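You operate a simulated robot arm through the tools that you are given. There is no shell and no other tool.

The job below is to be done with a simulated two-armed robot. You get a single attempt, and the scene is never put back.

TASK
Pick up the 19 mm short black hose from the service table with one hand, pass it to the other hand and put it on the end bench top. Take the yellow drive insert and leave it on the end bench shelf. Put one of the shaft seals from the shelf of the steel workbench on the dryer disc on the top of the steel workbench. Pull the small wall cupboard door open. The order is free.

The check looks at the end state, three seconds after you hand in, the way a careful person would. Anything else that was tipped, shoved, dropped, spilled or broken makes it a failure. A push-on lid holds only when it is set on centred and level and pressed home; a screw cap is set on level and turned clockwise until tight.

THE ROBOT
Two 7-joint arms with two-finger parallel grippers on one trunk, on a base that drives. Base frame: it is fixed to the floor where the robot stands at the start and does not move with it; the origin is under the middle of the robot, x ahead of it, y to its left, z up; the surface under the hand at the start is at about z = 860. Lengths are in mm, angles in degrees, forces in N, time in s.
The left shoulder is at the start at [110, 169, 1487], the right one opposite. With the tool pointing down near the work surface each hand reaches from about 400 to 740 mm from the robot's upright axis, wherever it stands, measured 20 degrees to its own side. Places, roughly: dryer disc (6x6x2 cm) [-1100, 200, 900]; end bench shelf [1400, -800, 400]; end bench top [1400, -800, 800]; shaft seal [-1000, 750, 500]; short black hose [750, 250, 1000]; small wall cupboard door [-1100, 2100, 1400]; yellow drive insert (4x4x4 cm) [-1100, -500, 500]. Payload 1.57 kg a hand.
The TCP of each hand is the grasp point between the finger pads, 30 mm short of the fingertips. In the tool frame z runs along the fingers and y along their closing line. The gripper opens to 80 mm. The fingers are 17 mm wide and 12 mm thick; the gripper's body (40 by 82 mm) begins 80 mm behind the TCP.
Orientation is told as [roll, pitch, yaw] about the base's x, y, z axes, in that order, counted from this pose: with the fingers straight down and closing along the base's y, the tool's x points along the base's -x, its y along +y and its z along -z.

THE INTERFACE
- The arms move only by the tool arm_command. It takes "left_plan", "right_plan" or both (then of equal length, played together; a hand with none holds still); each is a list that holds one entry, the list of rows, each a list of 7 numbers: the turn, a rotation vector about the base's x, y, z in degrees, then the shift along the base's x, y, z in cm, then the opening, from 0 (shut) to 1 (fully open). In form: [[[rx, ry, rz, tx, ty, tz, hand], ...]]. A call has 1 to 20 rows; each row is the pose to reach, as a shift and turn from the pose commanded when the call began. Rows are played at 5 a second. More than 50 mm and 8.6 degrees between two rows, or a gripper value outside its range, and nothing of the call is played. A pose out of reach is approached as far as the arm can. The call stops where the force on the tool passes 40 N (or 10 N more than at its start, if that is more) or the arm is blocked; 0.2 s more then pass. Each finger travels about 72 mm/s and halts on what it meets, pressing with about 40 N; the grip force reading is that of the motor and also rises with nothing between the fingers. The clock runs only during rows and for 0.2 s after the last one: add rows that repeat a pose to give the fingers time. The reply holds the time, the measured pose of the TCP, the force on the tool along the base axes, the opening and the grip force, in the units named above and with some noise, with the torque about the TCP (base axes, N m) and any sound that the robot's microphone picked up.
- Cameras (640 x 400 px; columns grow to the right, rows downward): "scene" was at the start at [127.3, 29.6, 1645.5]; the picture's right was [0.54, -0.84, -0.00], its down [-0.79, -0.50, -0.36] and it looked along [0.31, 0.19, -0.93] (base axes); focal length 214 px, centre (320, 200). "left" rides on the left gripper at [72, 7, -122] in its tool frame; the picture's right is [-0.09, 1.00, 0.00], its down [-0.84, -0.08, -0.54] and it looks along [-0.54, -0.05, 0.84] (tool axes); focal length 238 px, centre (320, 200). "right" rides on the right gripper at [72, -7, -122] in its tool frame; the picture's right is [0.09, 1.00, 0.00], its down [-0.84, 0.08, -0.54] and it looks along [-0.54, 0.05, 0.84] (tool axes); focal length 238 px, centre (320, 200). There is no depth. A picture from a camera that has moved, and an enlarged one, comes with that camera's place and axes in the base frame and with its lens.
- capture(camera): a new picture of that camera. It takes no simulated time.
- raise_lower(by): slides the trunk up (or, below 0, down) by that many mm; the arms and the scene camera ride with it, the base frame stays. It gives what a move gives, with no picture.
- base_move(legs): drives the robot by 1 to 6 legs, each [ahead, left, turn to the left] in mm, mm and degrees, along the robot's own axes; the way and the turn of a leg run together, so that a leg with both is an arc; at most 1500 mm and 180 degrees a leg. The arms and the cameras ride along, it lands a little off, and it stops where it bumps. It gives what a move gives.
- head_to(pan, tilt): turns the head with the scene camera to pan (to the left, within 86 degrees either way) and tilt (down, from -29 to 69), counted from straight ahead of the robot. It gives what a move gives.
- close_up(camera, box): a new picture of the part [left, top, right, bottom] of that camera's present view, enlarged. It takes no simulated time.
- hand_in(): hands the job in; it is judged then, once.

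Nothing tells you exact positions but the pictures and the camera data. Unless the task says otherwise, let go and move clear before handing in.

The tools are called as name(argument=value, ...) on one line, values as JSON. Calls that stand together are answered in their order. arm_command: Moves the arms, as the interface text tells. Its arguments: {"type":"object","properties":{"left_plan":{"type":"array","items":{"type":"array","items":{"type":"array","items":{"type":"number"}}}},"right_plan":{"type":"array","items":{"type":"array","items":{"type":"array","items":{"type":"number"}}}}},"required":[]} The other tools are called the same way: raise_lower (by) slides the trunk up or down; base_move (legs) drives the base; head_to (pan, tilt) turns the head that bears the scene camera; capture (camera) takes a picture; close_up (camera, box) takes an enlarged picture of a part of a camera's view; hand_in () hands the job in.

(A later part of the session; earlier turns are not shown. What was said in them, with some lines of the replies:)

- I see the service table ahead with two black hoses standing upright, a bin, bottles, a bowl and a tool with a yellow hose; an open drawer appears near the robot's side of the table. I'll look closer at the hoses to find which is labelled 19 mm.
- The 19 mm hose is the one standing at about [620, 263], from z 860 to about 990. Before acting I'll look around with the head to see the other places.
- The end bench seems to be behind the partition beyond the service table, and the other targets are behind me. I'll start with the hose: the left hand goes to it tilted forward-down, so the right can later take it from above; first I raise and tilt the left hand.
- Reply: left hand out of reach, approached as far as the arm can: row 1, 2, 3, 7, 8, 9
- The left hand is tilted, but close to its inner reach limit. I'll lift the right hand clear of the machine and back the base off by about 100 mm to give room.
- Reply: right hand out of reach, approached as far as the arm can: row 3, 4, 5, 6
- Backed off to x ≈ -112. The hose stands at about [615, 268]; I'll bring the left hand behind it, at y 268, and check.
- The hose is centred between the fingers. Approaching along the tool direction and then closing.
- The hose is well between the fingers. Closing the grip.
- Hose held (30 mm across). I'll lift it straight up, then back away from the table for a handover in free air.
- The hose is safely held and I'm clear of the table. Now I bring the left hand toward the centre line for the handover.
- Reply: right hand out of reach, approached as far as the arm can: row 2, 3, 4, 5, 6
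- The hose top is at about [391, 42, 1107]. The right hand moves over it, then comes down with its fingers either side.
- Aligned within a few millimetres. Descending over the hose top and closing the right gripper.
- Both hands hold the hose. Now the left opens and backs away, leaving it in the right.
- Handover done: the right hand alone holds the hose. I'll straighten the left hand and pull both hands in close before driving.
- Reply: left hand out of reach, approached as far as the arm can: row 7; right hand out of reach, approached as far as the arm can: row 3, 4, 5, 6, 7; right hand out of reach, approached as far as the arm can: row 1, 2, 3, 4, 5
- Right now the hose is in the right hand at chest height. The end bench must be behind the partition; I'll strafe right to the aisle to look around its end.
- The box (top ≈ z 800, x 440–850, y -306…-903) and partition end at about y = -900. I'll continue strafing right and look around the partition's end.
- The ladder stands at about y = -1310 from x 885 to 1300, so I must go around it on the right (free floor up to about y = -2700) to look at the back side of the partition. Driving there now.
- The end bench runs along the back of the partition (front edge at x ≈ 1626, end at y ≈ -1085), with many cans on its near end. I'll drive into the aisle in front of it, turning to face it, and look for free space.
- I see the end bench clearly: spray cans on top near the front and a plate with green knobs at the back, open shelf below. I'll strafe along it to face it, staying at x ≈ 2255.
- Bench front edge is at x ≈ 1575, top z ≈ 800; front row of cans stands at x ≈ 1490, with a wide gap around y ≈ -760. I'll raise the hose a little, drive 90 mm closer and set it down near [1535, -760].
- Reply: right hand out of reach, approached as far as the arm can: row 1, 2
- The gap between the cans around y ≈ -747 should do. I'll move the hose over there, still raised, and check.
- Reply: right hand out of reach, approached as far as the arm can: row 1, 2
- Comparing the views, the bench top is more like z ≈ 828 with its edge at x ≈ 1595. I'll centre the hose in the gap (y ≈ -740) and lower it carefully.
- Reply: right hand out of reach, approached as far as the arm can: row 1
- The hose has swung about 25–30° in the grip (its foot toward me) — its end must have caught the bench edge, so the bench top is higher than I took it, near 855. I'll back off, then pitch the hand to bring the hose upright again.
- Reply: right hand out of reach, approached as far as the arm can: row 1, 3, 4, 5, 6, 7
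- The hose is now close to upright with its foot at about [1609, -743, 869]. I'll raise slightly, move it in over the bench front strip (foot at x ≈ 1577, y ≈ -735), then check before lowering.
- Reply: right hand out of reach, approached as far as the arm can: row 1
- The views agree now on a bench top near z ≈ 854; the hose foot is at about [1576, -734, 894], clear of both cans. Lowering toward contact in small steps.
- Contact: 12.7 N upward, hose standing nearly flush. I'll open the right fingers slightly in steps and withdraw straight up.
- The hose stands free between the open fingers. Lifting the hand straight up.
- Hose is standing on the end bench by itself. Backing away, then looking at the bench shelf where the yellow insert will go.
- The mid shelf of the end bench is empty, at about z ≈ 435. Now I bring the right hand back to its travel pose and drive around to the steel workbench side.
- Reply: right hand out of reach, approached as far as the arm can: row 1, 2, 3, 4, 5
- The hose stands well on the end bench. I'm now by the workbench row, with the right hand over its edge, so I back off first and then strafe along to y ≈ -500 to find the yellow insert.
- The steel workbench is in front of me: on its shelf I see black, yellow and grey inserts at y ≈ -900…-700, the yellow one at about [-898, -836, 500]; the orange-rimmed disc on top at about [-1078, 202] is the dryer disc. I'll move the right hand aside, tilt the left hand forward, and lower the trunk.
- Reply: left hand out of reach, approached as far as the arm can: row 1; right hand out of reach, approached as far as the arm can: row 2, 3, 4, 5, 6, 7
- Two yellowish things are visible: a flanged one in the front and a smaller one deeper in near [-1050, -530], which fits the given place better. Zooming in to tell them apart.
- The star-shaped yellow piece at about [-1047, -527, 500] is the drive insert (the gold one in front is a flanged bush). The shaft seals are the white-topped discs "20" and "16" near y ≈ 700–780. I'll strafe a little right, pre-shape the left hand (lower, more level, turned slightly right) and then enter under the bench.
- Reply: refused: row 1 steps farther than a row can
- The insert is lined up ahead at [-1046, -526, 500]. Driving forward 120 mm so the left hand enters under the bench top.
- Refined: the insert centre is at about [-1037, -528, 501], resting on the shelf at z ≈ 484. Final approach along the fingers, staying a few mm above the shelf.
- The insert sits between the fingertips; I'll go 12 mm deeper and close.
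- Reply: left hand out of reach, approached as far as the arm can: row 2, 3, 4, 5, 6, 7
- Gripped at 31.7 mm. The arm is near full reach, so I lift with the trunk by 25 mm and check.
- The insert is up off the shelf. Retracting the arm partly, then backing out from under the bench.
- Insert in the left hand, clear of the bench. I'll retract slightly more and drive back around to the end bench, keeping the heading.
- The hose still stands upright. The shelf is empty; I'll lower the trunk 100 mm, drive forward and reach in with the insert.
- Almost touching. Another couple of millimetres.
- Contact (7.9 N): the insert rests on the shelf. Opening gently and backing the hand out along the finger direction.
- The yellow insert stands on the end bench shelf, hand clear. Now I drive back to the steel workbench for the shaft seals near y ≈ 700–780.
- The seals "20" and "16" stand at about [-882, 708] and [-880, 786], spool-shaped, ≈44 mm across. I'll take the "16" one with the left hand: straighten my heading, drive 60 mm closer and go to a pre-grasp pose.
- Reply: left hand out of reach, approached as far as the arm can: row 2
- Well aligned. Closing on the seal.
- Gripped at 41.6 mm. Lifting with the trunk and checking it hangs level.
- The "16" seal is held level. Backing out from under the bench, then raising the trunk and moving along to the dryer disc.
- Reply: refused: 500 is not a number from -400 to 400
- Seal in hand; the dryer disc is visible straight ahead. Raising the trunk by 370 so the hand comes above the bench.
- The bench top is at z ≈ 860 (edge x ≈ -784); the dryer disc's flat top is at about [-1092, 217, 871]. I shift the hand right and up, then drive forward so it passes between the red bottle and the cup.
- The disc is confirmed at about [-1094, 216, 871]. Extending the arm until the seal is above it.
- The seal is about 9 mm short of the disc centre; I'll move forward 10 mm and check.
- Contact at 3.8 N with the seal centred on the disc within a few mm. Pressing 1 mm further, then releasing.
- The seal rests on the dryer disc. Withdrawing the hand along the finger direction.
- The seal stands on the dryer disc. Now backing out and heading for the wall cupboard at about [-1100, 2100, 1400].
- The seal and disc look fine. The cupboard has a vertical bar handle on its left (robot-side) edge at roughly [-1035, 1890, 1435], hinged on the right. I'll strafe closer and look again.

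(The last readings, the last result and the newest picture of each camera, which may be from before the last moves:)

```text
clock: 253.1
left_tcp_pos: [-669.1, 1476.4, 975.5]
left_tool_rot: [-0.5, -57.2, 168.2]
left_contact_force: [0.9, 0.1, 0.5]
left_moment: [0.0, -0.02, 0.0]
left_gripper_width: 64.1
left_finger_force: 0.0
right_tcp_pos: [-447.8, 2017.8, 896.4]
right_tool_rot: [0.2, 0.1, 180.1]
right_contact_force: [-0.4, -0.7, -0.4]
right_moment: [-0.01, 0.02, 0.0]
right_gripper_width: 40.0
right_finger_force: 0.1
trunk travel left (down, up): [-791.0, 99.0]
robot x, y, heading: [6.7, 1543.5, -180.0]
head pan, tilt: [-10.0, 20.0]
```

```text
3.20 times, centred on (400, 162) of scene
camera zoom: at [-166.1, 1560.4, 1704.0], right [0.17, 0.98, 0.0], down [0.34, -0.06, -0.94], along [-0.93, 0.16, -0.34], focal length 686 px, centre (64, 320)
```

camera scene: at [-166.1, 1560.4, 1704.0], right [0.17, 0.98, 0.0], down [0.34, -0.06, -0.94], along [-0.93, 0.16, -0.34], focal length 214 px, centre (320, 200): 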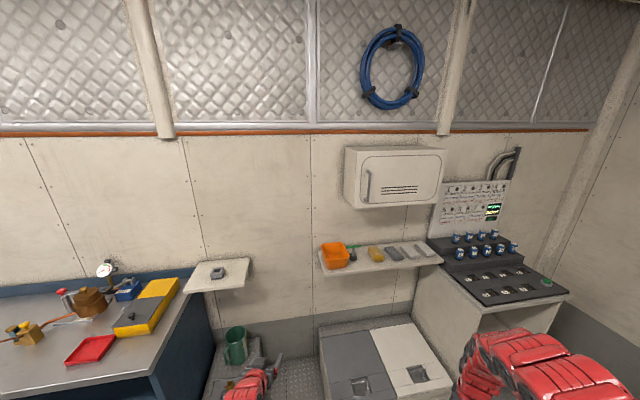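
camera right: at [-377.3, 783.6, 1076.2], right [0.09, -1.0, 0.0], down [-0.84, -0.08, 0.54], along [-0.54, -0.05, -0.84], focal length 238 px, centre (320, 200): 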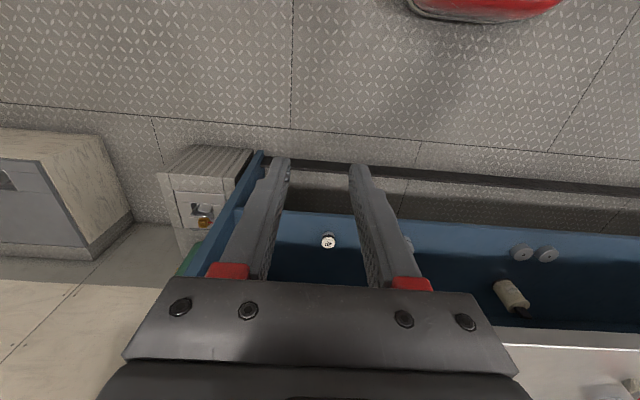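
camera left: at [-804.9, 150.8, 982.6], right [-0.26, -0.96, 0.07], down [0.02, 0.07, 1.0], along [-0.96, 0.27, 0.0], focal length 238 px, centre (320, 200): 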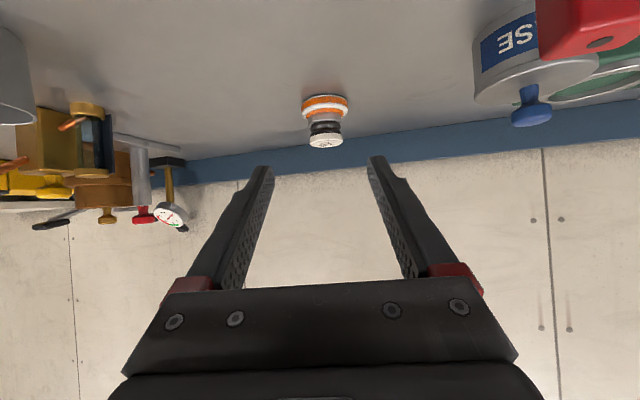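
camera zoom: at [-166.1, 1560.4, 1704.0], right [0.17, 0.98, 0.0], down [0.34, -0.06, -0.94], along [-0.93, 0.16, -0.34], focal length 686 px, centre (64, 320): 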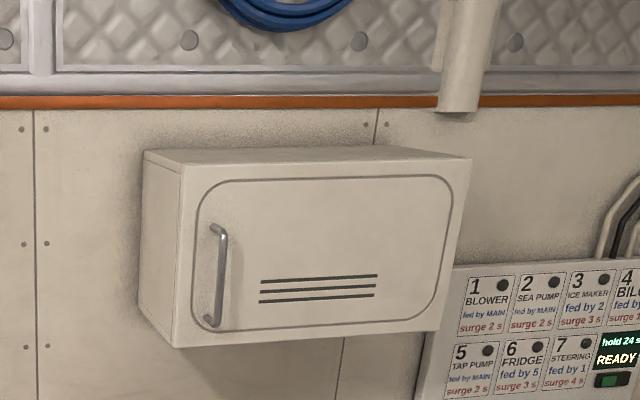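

The handle bar is at about [-1074, 1948], z 1363–1488, on the cupboard front at x ≈ -1100 (y 1890–2343). I'll raise the trunk and bring the right hand up into a level, forward-pointing pose.

raise_lower(by=95)

arm_command(right_plan=[[[0, 7, 0, -2, -1, 3, 0.5], [0, 14, 0, -5, -2, 6, 0.5], [0, 21, 0, -8, -3, 9, 0.5], [0, 28, 0, -11, -4, 12, 0.5], [0, 35, 0, -14, -5, 15, 0.5], [0, 42, 0, -17, -6, 18, 0.5]]])

capture(camera="scene")

capture(camera="right")

```text
clock: 254.3
left_tcp_pos: [-670.7, 1477.7, 1070.9]
left_tool_rot: [-0.5, -57.2, 168.2]
left_contact_force: [0.8, -0.6, 0.5]
left_moment: [0.0, 0.0, 0.03]
left_gripper_width: 64.0
left_finger_force: 0.2
right_tcp_pos: [-447.7, 2016.7, 990.7]
right_tool_rot: [0.2, 0.1, 180.0]
right_contact_force: [-0.2, 0.2, -0.1]
right_moment: [0.02, 0.01, -0.01]
right_gripper_width: 39.9
right_finger_force: 0.1
trunk travel left (down, up): [-886.0, 4.0]
robot x, y, heading: [5.1, 1543.4, -179.9]
head pan, tilt: [-10.0, 20.0]
```

```text
clock: 255.8
left_tcp_pos: [-669.2, 1477.1, 1071.3]
left_tool_rot: [-0.6, -57.2, 168.2]
left_contact_force: [-0.5, -0.4, 0.6]
left_moment: [0.01, -0.01, -0.02]
left_gripper_width: 63.8
left_finger_force: 0.0
right_tcp_pos: [-692.3, 2013.2, 1140.5]
right_tool_rot: [0.1, -42.0, 180.0]
right_contact_force: [0.8, 0.0, 0.8]
right_moment: [0.01, -0.04, 0.02]
right_gripper_width: 39.8
right_finger_force: 0.1
right hand out of reach, approached as far as the arm can: row 1, 2, 3, 4, 5, 6
trunk travel left (down, up): [-886.0, 4.0]
robot x, y, heading: [7.3, 1544.2, -179.8]
head pan, tilt: [-10.0, 20.0]
```

```text
taken
camera scene: at [-166.5, 1559.9, 1799.0], right [0.17, 0.98, 0.0], down [0.34, -0.06, -0.94], along [-0.93, 0.16, -0.34], focal length 214 px, centre (320, 200)
```

scene: 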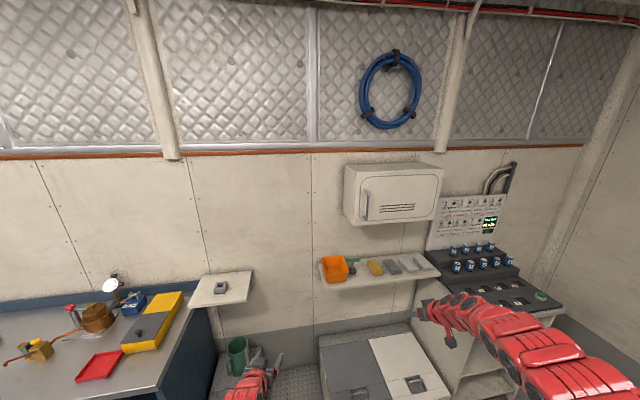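

```text
taken
camera right: at [-557.9, 2019.9, 1183.4], right [0.07, -1.0, -0.06], down [-0.26, -0.08, 0.96], along [-0.96, -0.05, -0.27], focal length 238 px, centre (320, 200)
```

right: 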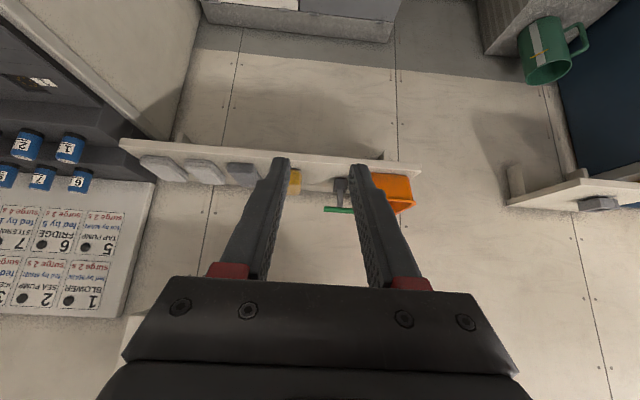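

arm_command(right_plan=[[[0, 6, 0, -2, -1, 3.2, 0.5], [0, 12, 0, -4, -2, 6.4, 0.5], [0, 18, 0, -6, -3, 9.6, 0.5], [0, 24, 0, -8, -4, 12.8, 0.5], [0, 30, 0, -10, -5, 16, 0.5], [0, 36, 0, -12, -6, 19.2, 0.5], [0, 42, 0, -14, -7, 22.4, 0.5], [0, 48, 0, -16, -8, 25.6, 0.5]]])

capture(camera="scene")

capture(camera="right")

```text
clock: 257.6
left_tcp_pos: [-669.8, 1477.2, 1069.4]
left_tool_rot: [-0.7, -57.2, 168.2]
left_contact_force: [0.0, -0.6, -0.4]
left_moment: [-0.01, 0.01, 0.0]
left_gripper_width: 64.2
left_finger_force: 0.0
right_tcp_pos: [-851.1, 1932.7, 1395.5]
right_tool_rot: [96.1, -89.9, 83.8]
right_contact_force: [-0.4, 0.2, 0.1]
right_moment: [0.03, -0.01, 0.0]
right_gripper_width: 39.9
right_finger_force: 0.1
right hand out of reach, approached as far as the arm can: row 1, 2, 3, 4, 5, 6, 7
trunk travel left (down, up): [-886.0, 4.0]
robot x, y, heading: [7.6, 1543.9, 180.1]
head pan, tilt: [-10.0, 20.0]
```

```text
taken
camera scene: at [-167.6, 1558.7, 1798.9], right [0.17, 0.98, 0.0], down [0.34, -0.06, -0.94], along [-0.93, 0.16, -0.34], focal length 214 px, centre (320, 200)
```

scene: 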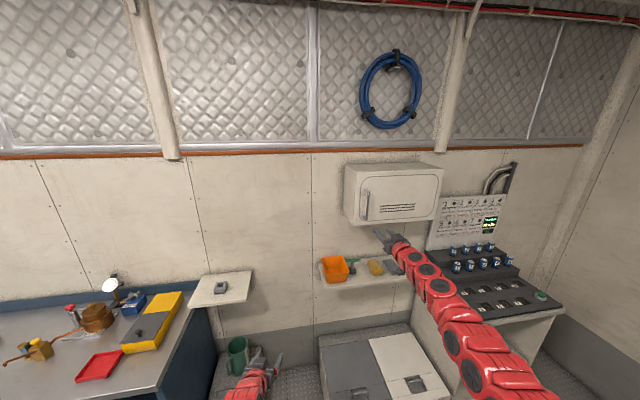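

```text
taken
camera right: at [-730.8, 1938.8, 1323.7], right [0.0, -1.0, -0.09], down [0.54, -0.08, 0.84], along [-0.84, -0.05, 0.54], focal length 238 px, centre (320, 200)
```

right: 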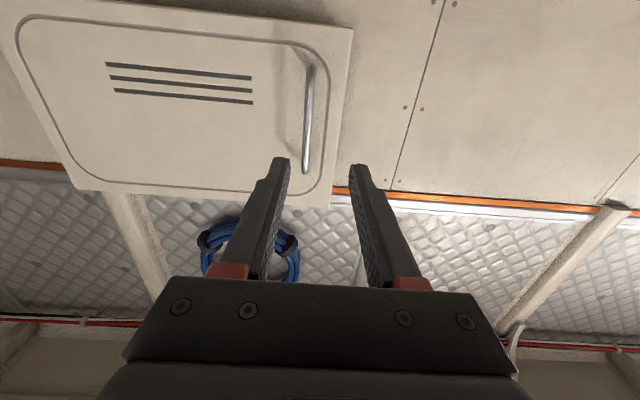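

The right hand is level and pointing at the handle. Driving 90 mm forward and aligning at y ≈ 1948, z ≈ 1420, fingers opened wider.

base_move(legs=[[90, 0, 0]])

arm_command(right_plan=[[[0, 0, 0, 0, 0.8, 1.2, 0.7], [0, 0, 0, -2, 1.5, 2.4, 0.8]]])

capture(camera="right")

close_up(camera="scene", box=[320, 140, 480, 265])

```text
clock: 258.6
left_tcp_pos: [-757.3, 1476.5, 1071.3]
left_tool_rot: [-0.4, -57.2, 168.2]
left_contact_force: [0.0, 0.8, -0.1]
left_moment: [0.04, 0.0, 0.01]
left_gripper_width: 64.0
left_finger_force: 0.1
right_tcp_pos: [-938.8, 1930.7, 1396.7]
right_tool_rot: [-9.2, -90.0, -170.8]
right_contact_force: [1.3, 0.2, -0.3]
right_moment: [0.04, 0.0, -0.04]
right_gripper_width: 40.1
right_finger_force: 0.1
trunk travel left (down, up): [-886.0, 4.0]
robot x, y, heading: [-85.4, 1544.6, -180.0]
head pan, tilt: [-10.0, 20.0]
```

```text
clock: 259.2
left_tcp_pos: [-758.3, 1477.1, 1070.7]
left_tool_rot: [-0.6, -57.1, 168.2]
left_contact_force: [-0.3, 0.2, -1.0]
left_moment: [-0.03, 0.0, -0.01]
left_gripper_width: 63.9
left_finger_force: 0.0
right_tcp_pos: [-963.1, 1947.0, 1418.7]
right_tool_rot: [4.2, -89.9, 175.9]
right_contact_force: [-1.5, -0.2, -0.3]
right_moment: [0.03, 0.03, -0.03]
right_gripper_width: 64.0
right_finger_force: 0.1
trunk travel left (down, up): [-886.0, 4.0]
robot x, y, heading: [-82.4, 1547.2, 180.3]
head pan, tilt: [-10.0, 20.0]
```

```text
taken
camera right: at [-840.2, 1954.3, 1346.5], right [0.0, -1.0, -0.09], down [0.54, -0.08, 0.84], along [-0.84, -0.05, 0.54], focal length 238 px, centre (320, 200)
```

right: 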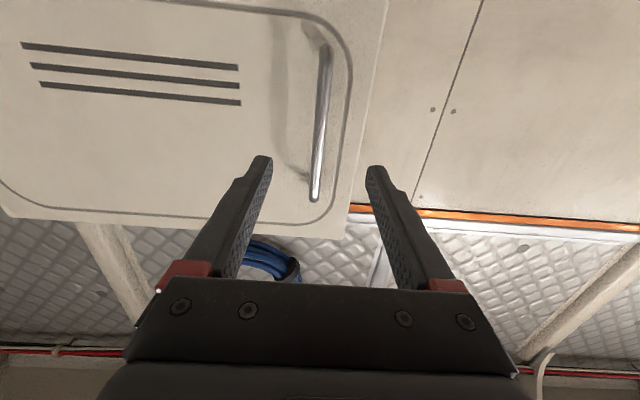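

```text
3.20 times, centred on (400, 202) of scene
camera zoom: at [-257.2, 1559.7, 1798.8], right [0.17, 0.98, 0.0], down [0.34, -0.06, -0.94], along [-0.92, 0.16, -0.34], focal length 686 px, centre (64, 192)
```

zoom: 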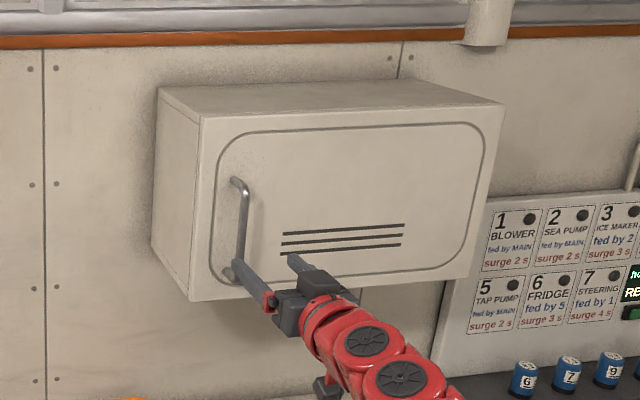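

arm_command(right_plan=[[[0, 0, 0, -3, 0, 0, 0.8], [0, 0, 0, -6, 0.1, 0, 0.8], [0, 0, 0, -8.5, 0.1, 0, 0.8]]])

capture(camera="right")

close_up(camera="scene", box=[320, 140, 480, 265])

```text
clock: 260.1
left_tcp_pos: [-758.6, 1472.4, 1071.1]
left_tool_rot: [-0.9, -57.2, 168.5]
left_contact_force: [0.1, 0.0, 0.5]
left_moment: [0.01, -0.02, -0.02]
left_gripper_width: 63.8
left_finger_force: 0.1
right_tcp_pos: [-1012.7, 1952.6, 1421.6]
right_tool_rot: [-117.5, -89.7, -63.4]
right_contact_force: [1.0, 1.0, -0.7]
right_moment: [0.02, 0.0, 0.12]
right_gripper_width: 64.8
right_finger_force: 0.2
right hand out of reach, approached as far as the arm can: row 2, 3
trunk travel left (down, up): [-886.0, 4.0]
robot x, y, heading: [-82.2, 1542.3, -180.0]
head pan, tilt: [-10.0, 20.0]
```

```text
taken
camera right: at [-891.1, 1957.8, 1349.2], right [-0.02, -1.0, -0.1], down [0.54, -0.09, 0.83], along [-0.84, -0.04, 0.54], focal length 238 px, centre (320, 200)
```

right: 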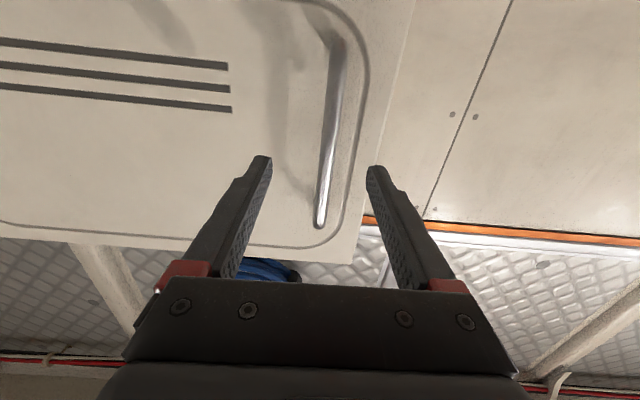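

```text
3.20 times, centred on (400, 202) of scene
camera zoom: at [-255.6, 1553.2, 1799.2], right [0.17, 0.98, 0.0], down [0.34, -0.06, -0.94], along [-0.93, 0.16, -0.34], focal length 686 px, centre (64, 192)
```

zoom: 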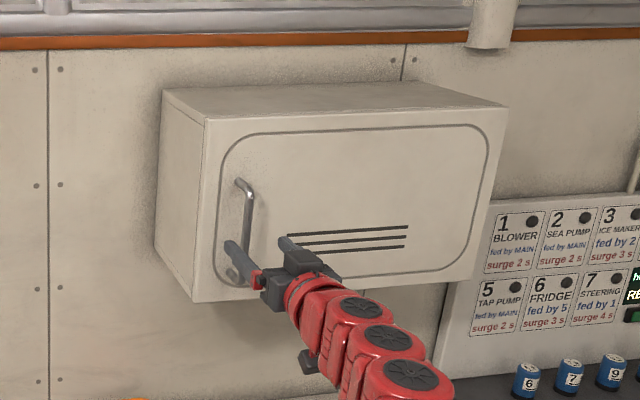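

base_move(legs=[[42, 0, 0]])

capture(camera="right")

close_up(camera="scene", box=[320, 140, 480, 265])

```text
clock: 260.9
left_tcp_pos: [-798.2, 1477.2, 1071.6]
left_tool_rot: [-0.4, -57.3, 168.0]
left_contact_force: [-0.1, 1.0, 0.3]
left_moment: [-0.04, 0.04, -0.02]
left_gripper_width: 64.0
left_finger_force: 0.1
right_tcp_pos: [-1054.1, 1948.0, 1417.9]
right_tool_rot: [-113.7, -90.0, -66.2]
right_contact_force: [0.3, -0.4, -0.1]
right_moment: [-0.04, -0.02, -0.02]
right_gripper_width: 64.0
right_finger_force: 0.1
trunk travel left (down, up): [-886.0, 4.0]
robot x, y, heading: [-129.6, 1543.6, -180.1]
head pan, tilt: [-10.0, 20.0]
```

```text
taken
camera right: at [-932.6, 1955.5, 1346.5], right [0.0, -1.0, -0.09], down [0.54, -0.08, 0.84], along [-0.84, -0.05, 0.54], focal length 238 px, centre (320, 200)
```

right: 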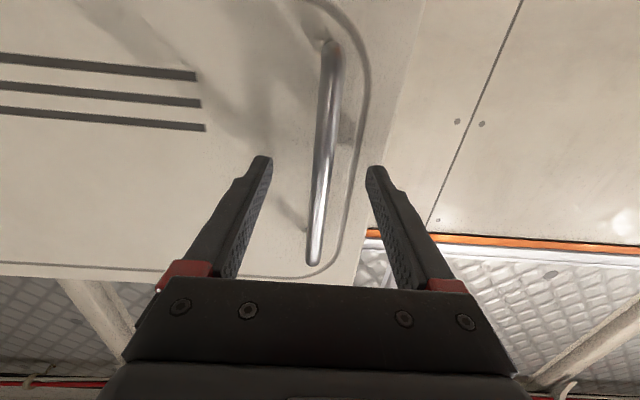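

```text
3.20 times, centred on (400, 202) of scene
camera zoom: at [-293.5, 1562.0, 1799.4], right [0.17, 0.98, 0.0], down [0.34, -0.06, -0.94], along [-0.93, 0.16, -0.34], focal length 686 px, centre (64, 192)
```

zoom: 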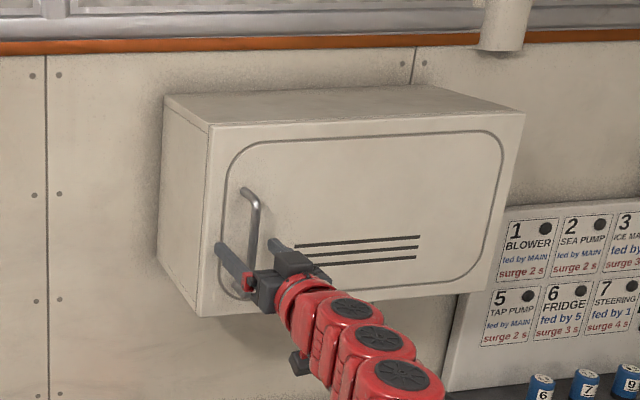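

The bar lies between the fingers, about 12 mm ahead of the grasp point. Closing on it.

arm_command(right_plan=[[[0, 0, 0, 0, 0, 0, 0.5], [0, 0, 0, 0, 0, 0, 0.25], [0, 0, 0, 0, 0, 0, 0], [0, 0, 0, 0, 0, 0, 0], [0, 0, 0, 0, 0, 0, 0], [0, 0, 0, 0, 0, 0, 0]]])

capture(camera="right")

```text
clock: 262.3
left_tcp_pos: [-797.9, 1477.2, 1071.8]
left_tool_rot: [-0.5, -57.2, 168.0]
left_contact_force: [0.4, 0.4, 0.0]
left_moment: [-0.02, -0.02, -0.02]
left_gripper_width: 64.0
left_finger_force: 0.1
right_tcp_pos: [-1054.0, 1947.3, 1419.1]
right_tool_rot: [-111.6, -90.0, -68.2]
right_contact_force: [5.6, 2.1, 4.5]
right_moment: [-0.05, -0.03, -0.03]
right_gripper_width: 12.0
right_finger_force: 29.1
trunk travel left (down, up): [-886.0, 4.0]
robot x, y, heading: [-123.7, 1544.1, -180.0]
head pan, tilt: [-10.0, 20.0]
```

```text
taken
camera right: at [-933.0, 1955.0, 1346.9], right [0.0, -1.0, -0.09], down [0.54, -0.08, 0.84], along [-0.84, -0.05, 0.54], focal length 238 px, centre (320, 200)
```

right: 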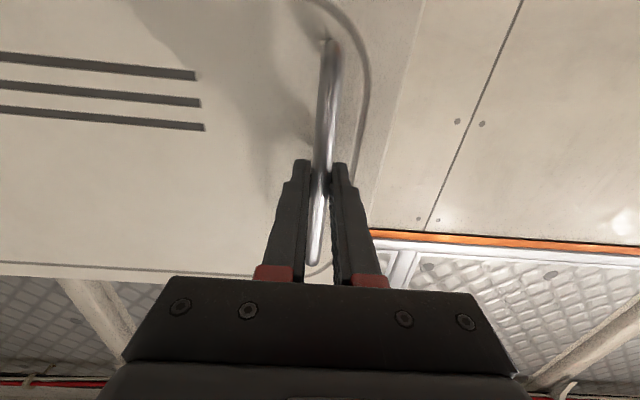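

Handle gripped (12 mm). Pulling gently along the door's arc, first about 10°.

arm_command(right_plan=[[[0, 0, 0, 1, 0.1, 0, 0], [0, 0, 0, 2, 0.25, 0, 0], [0, 0, 0, 3.4, 0.45, 0, 0], [0, 0, 0, 5.1, 0.8, 0, 0], [0, 0, 0, 6.8, 1.2, 0, 0]]])

capture(camera="right")

close_up(camera="scene", box=[320, 140, 480, 265])

```text
clock: 263.5
left_tcp_pos: [-798.4, 1479.2, 1071.5]
left_tool_rot: [-0.4, -57.4, 168.0]
left_contact_force: [-0.7, 0.0, -0.6]
left_moment: [-0.01, 0.0, 0.0]
left_gripper_width: 63.7
left_finger_force: 0.1
right_tcp_pos: [-986.1, 1960.8, 1418.0]
right_tool_rot: [-29.6, -90.0, -150.3]
right_contact_force: [-2.2, 7.1, 8.6]
right_moment: [-0.04, 0.56, -0.13]
right_gripper_width: 11.7
right_finger_force: 28.8
trunk travel left (down, up): [-886.0, 4.0]
robot x, y, heading: [-124.1, 1545.5, -180.2]
head pan, tilt: [-10.0, 20.0]
```

```text
taken
camera right: at [-864.4, 1968.0, 1346.3], right [0.0, -1.0, -0.09], down [0.54, -0.08, 0.84], along [-0.84, -0.05, 0.54], focal length 238 px, centre (320, 200)
```

right: 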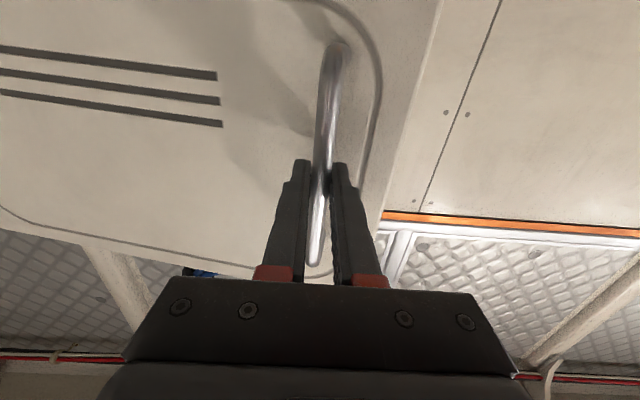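

```text
3.20 times, centred on (400, 202) of scene
camera zoom: at [-293.7, 1562.2, 1799.4], right [0.17, 0.98, 0.0], down [0.34, -0.06, -0.94], along [-0.93, 0.16, -0.34], focal length 686 px, centre (64, 192)
```

zoom: 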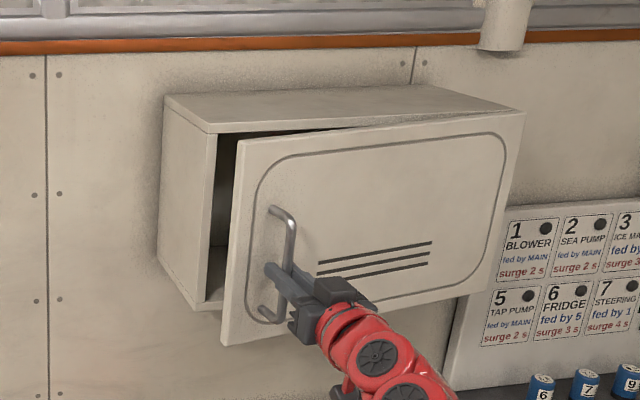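

The door opens with little force. Continuing along the arc to about 30°, turning the hand with it.

arm_command(right_plan=[[[0, 0, 2, 1.7, 0.5, 0, 0], [0, 0, 4, 3.3, 1.0, 0, 0], [0, 0, 6, 4.9, 1.6, 0, 0], [0, 0, 8, 6.4, 2.3, 0, 0], [0, 0, 10, 8, 3.1, 0, 0], [0, 0, 12, 9.5, 3.9, 0, 0], [0, 0, 14, 11, 4.8, 0, 0], [0, 0, 16, 12.4, 5.8, 0, 0]]])

capture(camera="right")

capture(camera="scene")

```text
clock: 265.3
left_tcp_pos: [-800.6, 1479.8, 1070.5]
left_tool_rot: [-0.3, -57.2, 168.0]
left_contact_force: [0.3, 1.1, -0.4]
left_moment: [0.0, -0.01, 0.0]
left_gripper_width: 64.1
left_finger_force: 0.1
right_tcp_pos: [-864.4, 2021.0, 1417.6]
right_tool_rot: [151.8, -89.9, 44.3]
right_contact_force: [-13.1, 18.6, 24.4]
right_moment: [0.07, 0.12, -0.16]
right_gripper_width: 11.6
right_finger_force: 29.0
trunk travel left (down, up): [-886.0, 4.0]
robot x, y, heading: [-125.3, 1544.0, -179.9]
head pan, tilt: [-10.0, 20.0]
```

```text
taken
camera right: at [-749.5, 2060.7, 1345.1], right [0.28, -0.96, -0.09], down [0.54, 0.08, 0.84], along [-0.79, -0.28, 0.54], focal length 238 px, centre (320, 200)
```

right: 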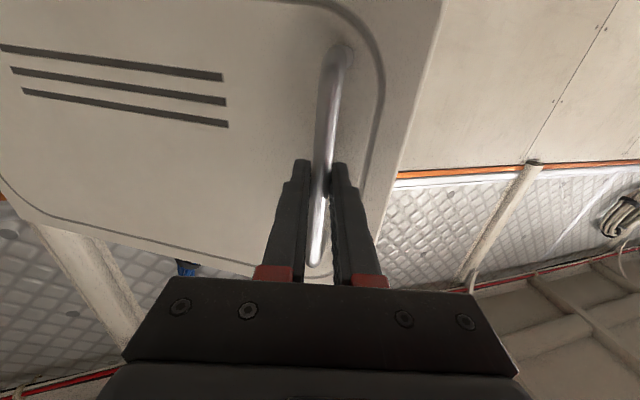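

```text
taken
camera scene: at [-296.3, 1564.1, 1799.1], right [0.17, 0.98, 0.0], down [0.34, -0.06, -0.94], along [-0.93, 0.16, -0.34], focal length 214 px, centre (320, 200)
```

scene: 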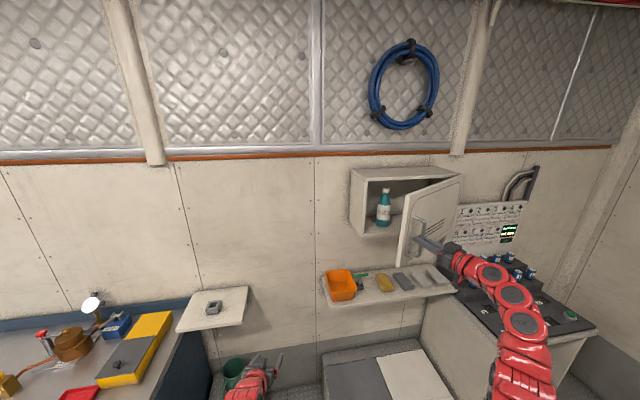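

The door is open about 30°. The forces are building (hand pulled toward the hinge), so I ease the hand a few mm that way and check.

arm_command(right_plan=[[[0, 0, 0, -0.1, 0.2, 0.15, 0], [0, 0, 0, -0.2, 0.35, 0.3, 0]]])

```text
clock: 265.9
left_tcp_pos: [-799.5, 1477.3, 1070.5]
left_tool_rot: [-0.7, -57.2, 168.2]
left_contact_force: [-1.0, 0.4, -0.4]
left_moment: [0.0, -0.03, -0.03]
left_gripper_width: 63.8
left_finger_force: 0.0
right_tcp_pos: [-866.9, 2017.4, 1417.2]
right_tool_rot: [9.9, -89.6, -173.4]
right_contact_force: [0.8, -0.5, -1.0]
right_moment: [-0.17, 0.65, -0.08]
right_gripper_width: 11.9
right_finger_force: 29.1
trunk travel left (down, up): [-886.0, 4.0]
robot x, y, heading: [-125.5, 1544.3, -179.7]
head pan, tilt: [-10.0, 20.0]
```

arm_command(right_plan=[[[0, 0, 1.5, 1.5, 1.25, 0, 0], [0, 0, 3.5, 3.1, 2.6, 0, 0], [0, 0, 5.5, 4.4, 3.75, 0, 0], [0, 0, 7.5, 5.6, 4.95, 0, 0], [0, 0, 9, 6.8, 6.2, 0, 0], [0, 0, 10.5, 7.9, 7.55, 0, 0]]])

capture(camera="right")

capture(camera="scene")

```text
clock: 267.3
left_tcp_pos: [-797.2, 1476.4, 1071.8]
left_tool_rot: [-0.7, -57.3, 168.2]
left_contact_force: [0.8, -0.1, 0.6]
left_moment: [-0.01, -0.02, 0.0]
left_gripper_width: 63.9
left_finger_force: 0.0
right_tcp_pos: [-785.0, 2096.2, 1420.5]
right_tool_rot: [-48.9, -89.9, -104.5]
right_contact_force: [17.0, -14.0, -19.9]
right_moment: [0.21, -0.43, 0.1]
right_gripper_width: 11.7
right_finger_force: 28.6
trunk travel left (down, up): [-886.0, 4.0]
robot x, y, heading: [-124.4, 1546.5, -180.1]
head pan, tilt: [-10.0, 20.0]
```

```text
taken
camera right: at [-678.5, 2156.8, 1350.0], right [0.45, -0.89, -0.09], down [0.52, 0.17, 0.84], along [-0.73, -0.42, 0.54], focal length 238 px, centre (320, 200)
```

right: 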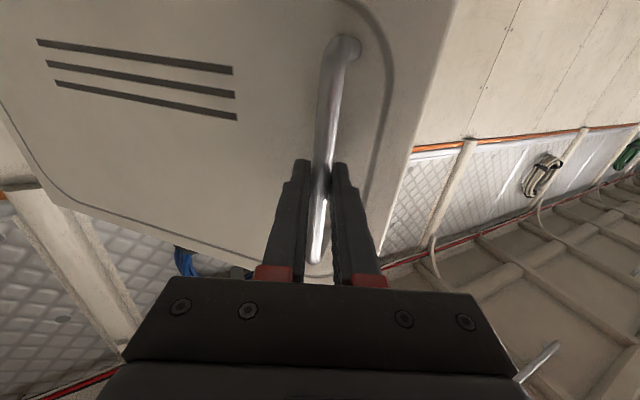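

```text
taken
camera scene: at [-293.2, 1558.7, 1799.4], right [0.17, 0.98, 0.0], down [0.34, -0.06, -0.94], along [-0.93, 0.16, -0.34], focal length 214 px, centre (320, 200)
```

scene: 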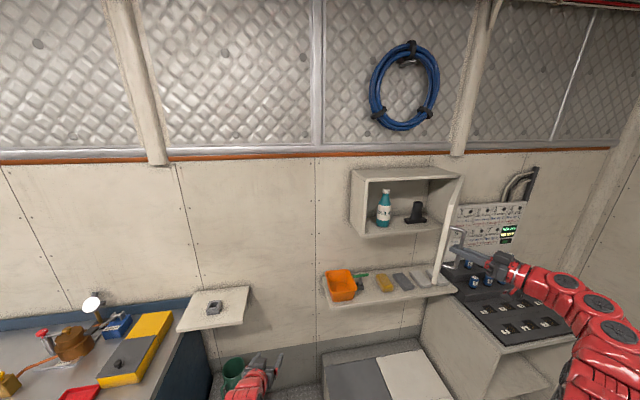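

The door is now at about 45°. I relieve the small inward push and continue along the arc.

arm_command(right_plan=[[[0, 0, 0, 0.3, -0.2, -0.2, 0], [0, 0, 1.2, 1.2, 1.0, -0.2, 0], [0, 0, 2.4, 2.0, 2.2, -0.2, 0], [0, 0, 3, 2.9, 3.6, -0.2, 0], [0, 0, 3.4, 3.8, 5.1, -0.2, 0], [0, 0, 4.4, 4.6, 6.6, -0.2, 0], [0, 0, 5.4, 5.35, 8.2, -0.2, 0]]])

capture(camera="right")

capture(camera="scene")

```text
clock: 268.6
left_tcp_pos: [-801.3, 1477.5, 1068.7]
left_tool_rot: [-0.5, -57.1, 168.2]
left_contact_force: [0.4, -0.9, 0.1]
left_moment: [0.03, 0.01, -0.01]
left_gripper_width: 64.2
left_finger_force: 0.0
right_tcp_pos: [-756.0, 2130.3, 1417.4]
right_tool_rot: [-44.6, -89.8, -106.0]
right_contact_force: [-16.5, 12.0, 1.9]
right_moment: [0.15, -0.39, -0.26]
right_gripper_width: 11.6
right_finger_force: 29.0
right hand out of reach, approached as far as the arm can: row 4, 5, 6
trunk travel left (down, up): [-886.0, 4.0]
robot x, y, heading: [-131.2, 1542.9, -180.1]
head pan, tilt: [-10.0, 20.0]
stopped in row 6 (right hand): the force on the tool passed its limit at 65 N (the readings are from after the stop); the commanded pose is now the measured one
```

```text
taken
camera right: at [-652.9, 2196.0, 1344.8], right [0.49, -0.87, -0.09], down [0.51, 0.2, 0.84], along [-0.71, -0.46, 0.54], focal length 238 px, centre (320, 200)
```

right: 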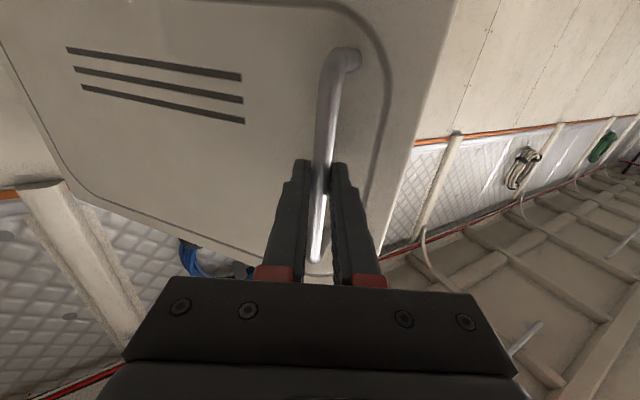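

```text
taken
camera scene: at [-299.7, 1562.7, 1798.3], right [0.17, 0.99, 0.0], down [0.34, -0.06, -0.94], along [-0.93, 0.16, -0.34], focal length 214 px, centre (320, 200)
```

scene: 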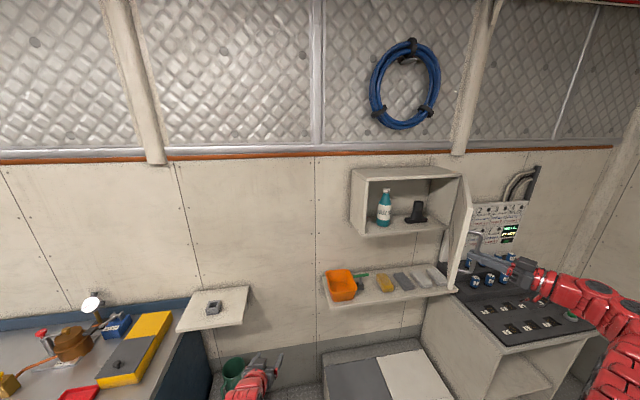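

The arm is at its reach limit with the door at about 52°. I continue the swing with short base moves along the arc while holding the handle.

base_move(legs=[[-29, -62, 0]])

capture(camera="right")

capture(camera="scene")

```text
clock: 269.7
left_tcp_pos: [-771.3, 1535.6, 1069.7]
left_tool_rot: [-0.8, -57.3, 168.5]
left_contact_force: [-0.1, 0.5, 0.2]
left_moment: [-0.02, -0.04, 0.01]
left_gripper_width: 64.0
left_finger_force: 0.1
right_tcp_pos: [-725.7, 2184.7, 1417.3]
right_tool_rot: [-26.0, -89.7, -124.3]
right_contact_force: [13.4, -8.0, -17.5]
right_moment: [0.15, -0.71, 0.19]
right_gripper_width: 11.8
right_finger_force: 29.3
trunk travel left (down, up): [-886.0, 4.0]
robot x, y, heading: [-98.8, 1607.3, -179.8]
head pan, tilt: [-10.0, 20.0]
```

```text
taken
camera right: at [-622.5, 2251.5, 1346.6], right [0.49, -0.86, -0.09], down [0.51, 0.2, 0.84], along [-0.71, -0.46, 0.54], focal length 238 px, centre (320, 200)
```

right: 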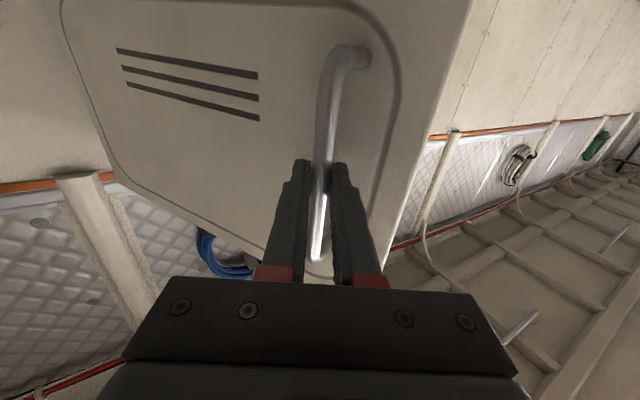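

```text
taken
camera scene: at [-269.2, 1617.7, 1798.7], right [0.17, 0.99, 0.0], down [0.34, -0.06, -0.94], along [-0.93, 0.16, -0.34], focal length 214 px, centre (320, 200)
```

scene: 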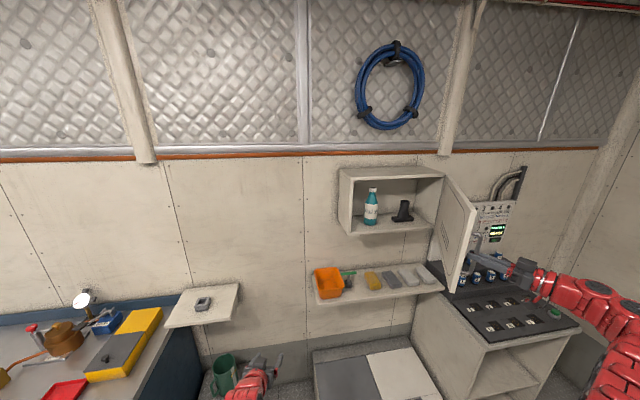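

base_move(legs=[[-22, -65, 0]])

capture(camera="right")

capture(camera="scene")

```text
clock: 270.7
left_tcp_pos: [-750.1, 1599.9, 1070.0]
left_tool_rot: [-0.8, -57.2, 168.5]
left_contact_force: [-0.1, 0.2, -0.6]
left_moment: [-0.01, 0.0, -0.05]
left_gripper_width: 63.9
left_finger_force: 0.0
right_tcp_pos: [-701.1, 2248.7, 1417.4]
right_tool_rot: [-20.6, -89.7, -129.7]
right_contact_force: [8.6, -2.8, -1.8]
right_moment: [0.28, -0.72, 0.08]
right_gripper_width: 11.8
right_finger_force: 28.9
trunk travel left (down, up): [-886.0, 4.0]
robot x, y, heading: [-67.1, 1671.5, -180.2]
head pan, tilt: [-10.0, 20.0]
```

```text
taken
camera right: at [-599.3, 2315.4, 1346.9], right [0.49, -0.86, -0.09], down [0.51, 0.2, 0.84], along [-0.71, -0.46, 0.53], focal length 238 px, centre (320, 200)
```

right: 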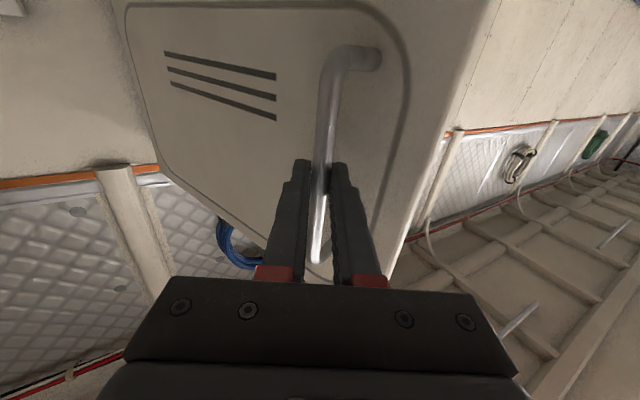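

```text
taken
camera scene: at [-245.7, 1681.5, 1799.0], right [0.17, 0.99, 0.0], down [0.34, -0.06, -0.94], along [-0.93, 0.16, -0.34], focal length 214 px, centre (320, 200)
```

scene: 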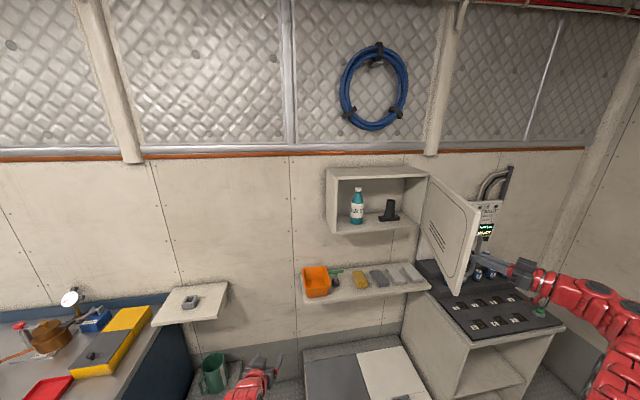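

base_move(legs=[[-9, -66, 0]])

capture(camera="right")

capture(camera="scene")

```text
clock: 271.7
left_tcp_pos: [-737.9, 1664.2, 1070.8]
left_tool_rot: [-0.7, -57.3, 168.4]
left_contact_force: [1.1, -0.1, -0.2]
left_moment: [0.03, 0.03, -0.02]
left_gripper_width: 64.0
left_finger_force: 0.0
right_tcp_pos: [-691.8, 2313.4, 1418.0]
right_tool_rot: [-13.9, -89.6, -136.4]
right_contact_force: [15.5, -3.0, -0.4]
right_moment: [0.32, -0.72, 0.12]
right_gripper_width: 11.6
right_finger_force: 29.1
trunk travel left (down, up): [-886.0, 4.0]
robot x, y, heading: [-62.6, 1736.5, -179.8]
head pan, tilt: [-10.0, 20.0]
```

```text
taken
camera right: at [-588.0, 2380.2, 1346.6], right [0.49, -0.86, -0.09], down [0.51, 0.2, 0.84], along [-0.71, -0.46, 0.53], focal length 238 px, centre (320, 200)
```

right: 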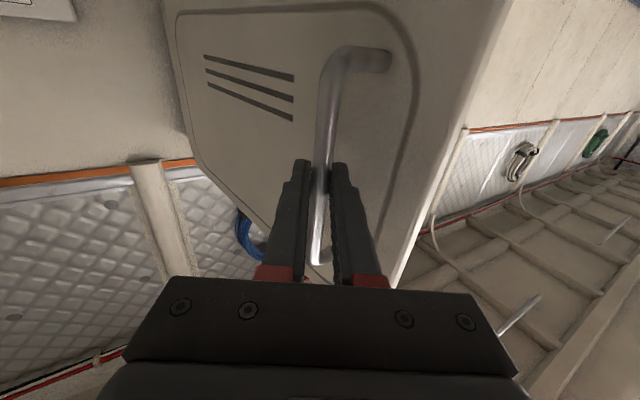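

```text
taken
camera scene: at [-233.4, 1746.7, 1799.2], right [0.17, 0.99, 0.0], down [0.33, -0.06, -0.94], along [-0.93, 0.16, -0.34], focal length 214 px, centre (320, 200)
```

scene: 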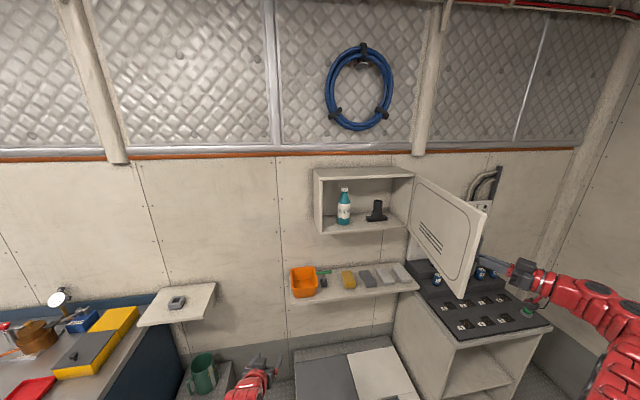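

The door stands at about 80° open. I open the fingers just a little (the door is close) and back off along the hand's own direction.

arm_command(right_plan=[[[0, 0, 0, 0, 0, 0, 0.2], [0, 0, 0, 0, 0, 0, 0.26], [0, 0, 0, 0, 0, 0, 0.26]]])

base_move(legs=[[-52, -29, 0]])

capture(camera="right")

capture(camera="scene")

```text
clock: 272.5
left_tcp_pos: [-741.8, 1668.0, 1070.1]
left_tool_rot: [-0.5, -57.1, 168.3]
left_contact_force: [-0.2, -0.5, 0.1]
left_moment: [-0.04, -0.01, 0.01]
left_gripper_width: 64.1
left_finger_force: 0.0
right_tcp_pos: [-694.0, 2319.1, 1413.6]
right_tool_rot: [25.4, -89.6, -175.5]
right_contact_force: [0.5, 0.2, 0.1]
right_moment: [-0.04, -0.02, 0.06]
right_gripper_width: 20.8
right_finger_force: 0.0
trunk travel left (down, up): [-886.0, 4.0]
robot x, y, heading: [-68.0, 1735.3, -179.8]
head pan, tilt: [-10.0, 20.0]
```

```text
clock: 273.4
left_tcp_pos: [-693.4, 1694.2, 1067.9]
left_tool_rot: [-0.7, -57.0, 168.4]
left_contact_force: [0.5, -0.5, -0.8]
left_moment: [0.0, 0.02, -0.01]
left_gripper_width: 63.9
left_finger_force: 0.0
right_tcp_pos: [-648.9, 2342.8, 1414.0]
right_tool_rot: [10.7, -89.4, -160.7]
right_contact_force: [-0.1, -0.4, 0.5]
right_moment: [-0.03, 0.01, 0.01]
right_gripper_width: 20.9
right_finger_force: 0.1
trunk travel left (down, up): [-886.0, 4.0]
robot x, y, heading: [-15.5, 1763.2, -179.6]
head pan, tilt: [-10.0, 20.0]
```

```text
taken
camera right: at [-545.2, 2409.4, 1343.3], right [0.5, -0.86, -0.09], down [0.5, 0.2, 0.84], along [-0.71, -0.46, 0.53], focal length 238 px, centre (320, 200)
```

right: 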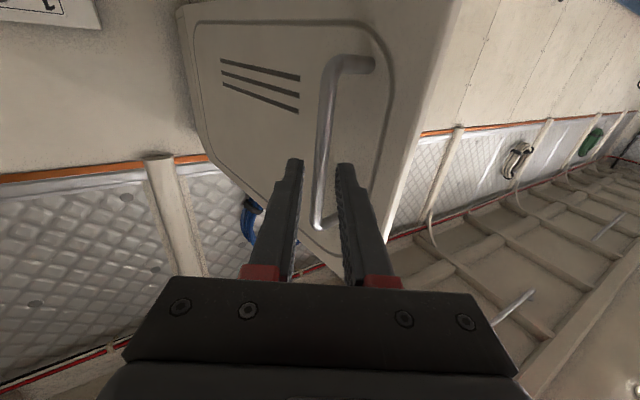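

```text
taken
camera scene: at [-192.7, 1776.8, 1798.4], right [0.17, 0.99, 0.0], down [0.34, -0.06, -0.94], along [-0.92, 0.16, -0.34], focal length 214 px, centre (320, 200)
```

scene: 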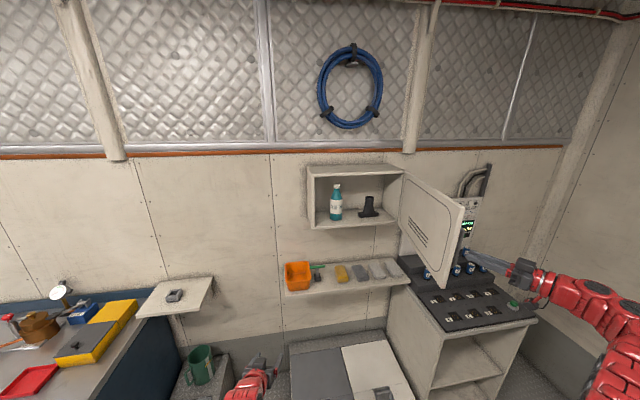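

The handle is free and the door stays open. Backing further away.

base_move(legs=[[-120, -40, 0]])

capture(camera="scene")

capture(camera="right")

```text
clock: 274.7
left_tcp_pos: [-570.7, 1734.7, 1069.6]
left_tool_rot: [-0.5, -57.0, 168.4]
left_contact_force: [0.2, -0.5, 0.2]
left_moment: [-0.02, -0.01, -0.01]
left_gripper_width: 64.0
left_finger_force: 0.0
right_tcp_pos: [-526.2, 2385.4, 1414.3]
right_tool_rot: [16.2, -89.6, -166.2]
right_contact_force: [-0.2, 0.5, 0.0]
right_moment: [0.0, 0.01, -0.02]
right_gripper_width: 20.8
right_finger_force: 0.1
trunk travel left (down, up): [-886.0, 4.0]
robot x, y, heading: [104.1, 1804.3, -179.9]
head pan, tilt: [-10.0, 20.0]
```

```text
taken
camera scene: at [-69.9, 1819.5, 1798.8], right [0.17, 0.99, 0.0], down [0.34, -0.06, -0.94], along [-0.93, 0.16, -0.34], focal length 214 px, centre (320, 200)
```

scene: 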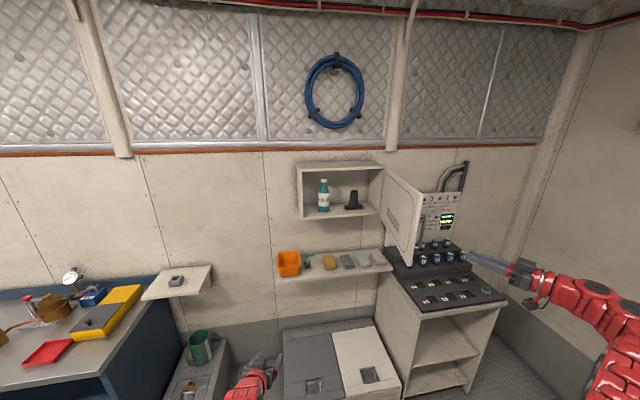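

```text
taken
camera right: at [-423.2, 2451.4, 1343.4], right [0.5, -0.86, -0.09], down [0.5, 0.2, 0.84], along [-0.71, -0.46, 0.53], focal length 238 px, centre (320, 200)
```

right: 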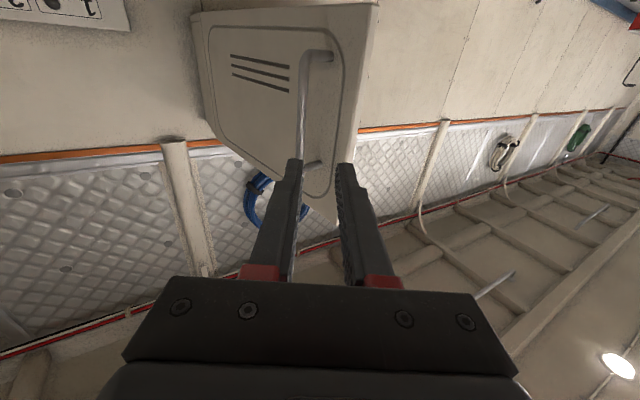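

Door open, hand clear. A last look at the seal on the dryer disc from here.

head_to(pan=52, tilt=22)

capture(camera="scene")

close_up(camera="scene", box=[300, 190, 360, 228])

```text
clock: 276.0
left_tcp_pos: [-570.0, 1736.0, 1071.0]
left_tool_rot: [-0.4, -57.3, 168.3]
left_contact_force: [0.5, 0.6, -1.0]
left_moment: [0.02, 0.02, 0.02]
left_gripper_width: 64.1
left_finger_force: 0.0
right_tcp_pos: [-524.1, 2385.2, 1415.2]
right_tool_rot: [16.7, -89.6, -166.9]
right_contact_force: [0.8, -1.1, 0.1]
right_moment: [-0.02, -0.03, 0.0]
right_gripper_width: 21.0
right_finger_force: 0.1
trunk travel left (down, up): [-886.0, 4.0]
robot x, y, heading: [107.7, 1802.4, -179.9]
head pan, tilt: [52.0, 22.0]
```

```text
taken
camera scene: at [-33.2, 1730.9, 1795.9], right [-0.79, 0.61, 0.0], down [0.23, 0.3, -0.93], along [-0.57, -0.73, -0.37], focal length 214 px, centre (320, 200)
```

scene: 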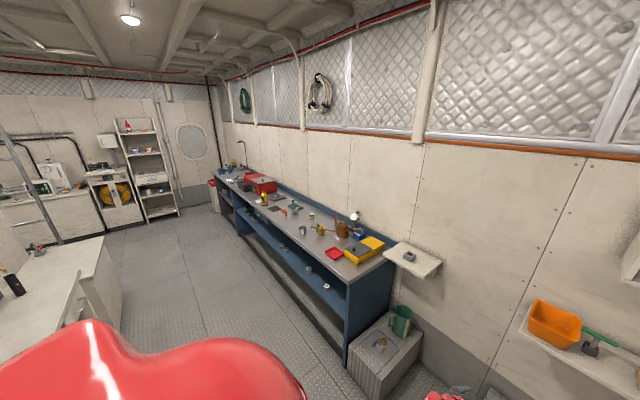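

```text
10.53 times, centred on (330, 209) of scene
camera zoom: at [-33.2, 1730.9, 1795.9], right [-0.79, 0.61, 0.0], down [0.23, 0.3, -0.93], along [-0.57, -0.73, -0.37], focal length 2258 px, centre (215, 105)
```

zoom: 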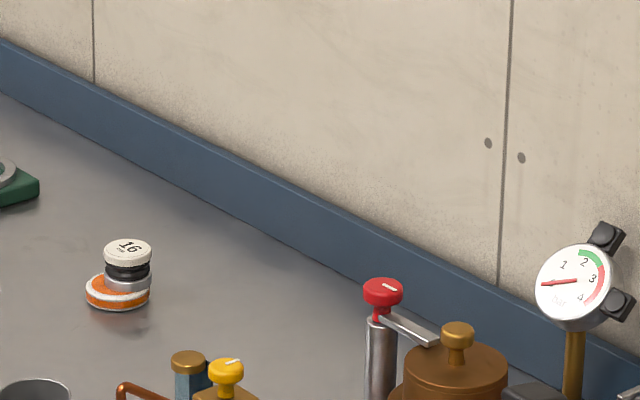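

Everything is in place:
- **Hose:** it stands on the end bench top.
- **Yellow insert:** it sits on the end bench shelf.
- **Seal:** the "16" shaft seal rests on the dryer disc. It is about 10 mm off centre but held up.
- **Cupboard:** the door is open to about 80°.

Both hands are empty and clear, so I'm handing in.

hand_in()

```text
The job is handed in.
```

I've handed the job in with all four parts done; I haven't seen the check's result.

- **Hose:** The left hand picked up the 19 mm hose and passed it in mid-air to the right, which set it upright on the end bench top. It stands in the front strip between two of the cans there, about 15 mm from the bench edge. On the way in, its end caught the bench edge and it swung about 25° in the grip. I straightened it before setting it down. None of the cans looked disturbed in the later pictures.
- **Yellow insert:** It stands upright on the empty middle shelf of the end bench. I took the yellow star-shaped piece from the back of the steel workbench shelf, not the gold flanged bush in front of it, because the shape and position matched.
- **Shaft seal:** The seal marked "16" sits on the dryer disc, about 10 mm off centre toward the back. Its back edge is level with the disc's edge or nearly so, and it is steady.
- **Cupboard:** The door is open to about 80° and stayed there after I let go. The bottle and the black part inside are still standing.

I last saw the hose and the insert when I left the end bench, and went nowhere near it after that. Both hands are empty and clear of everything.
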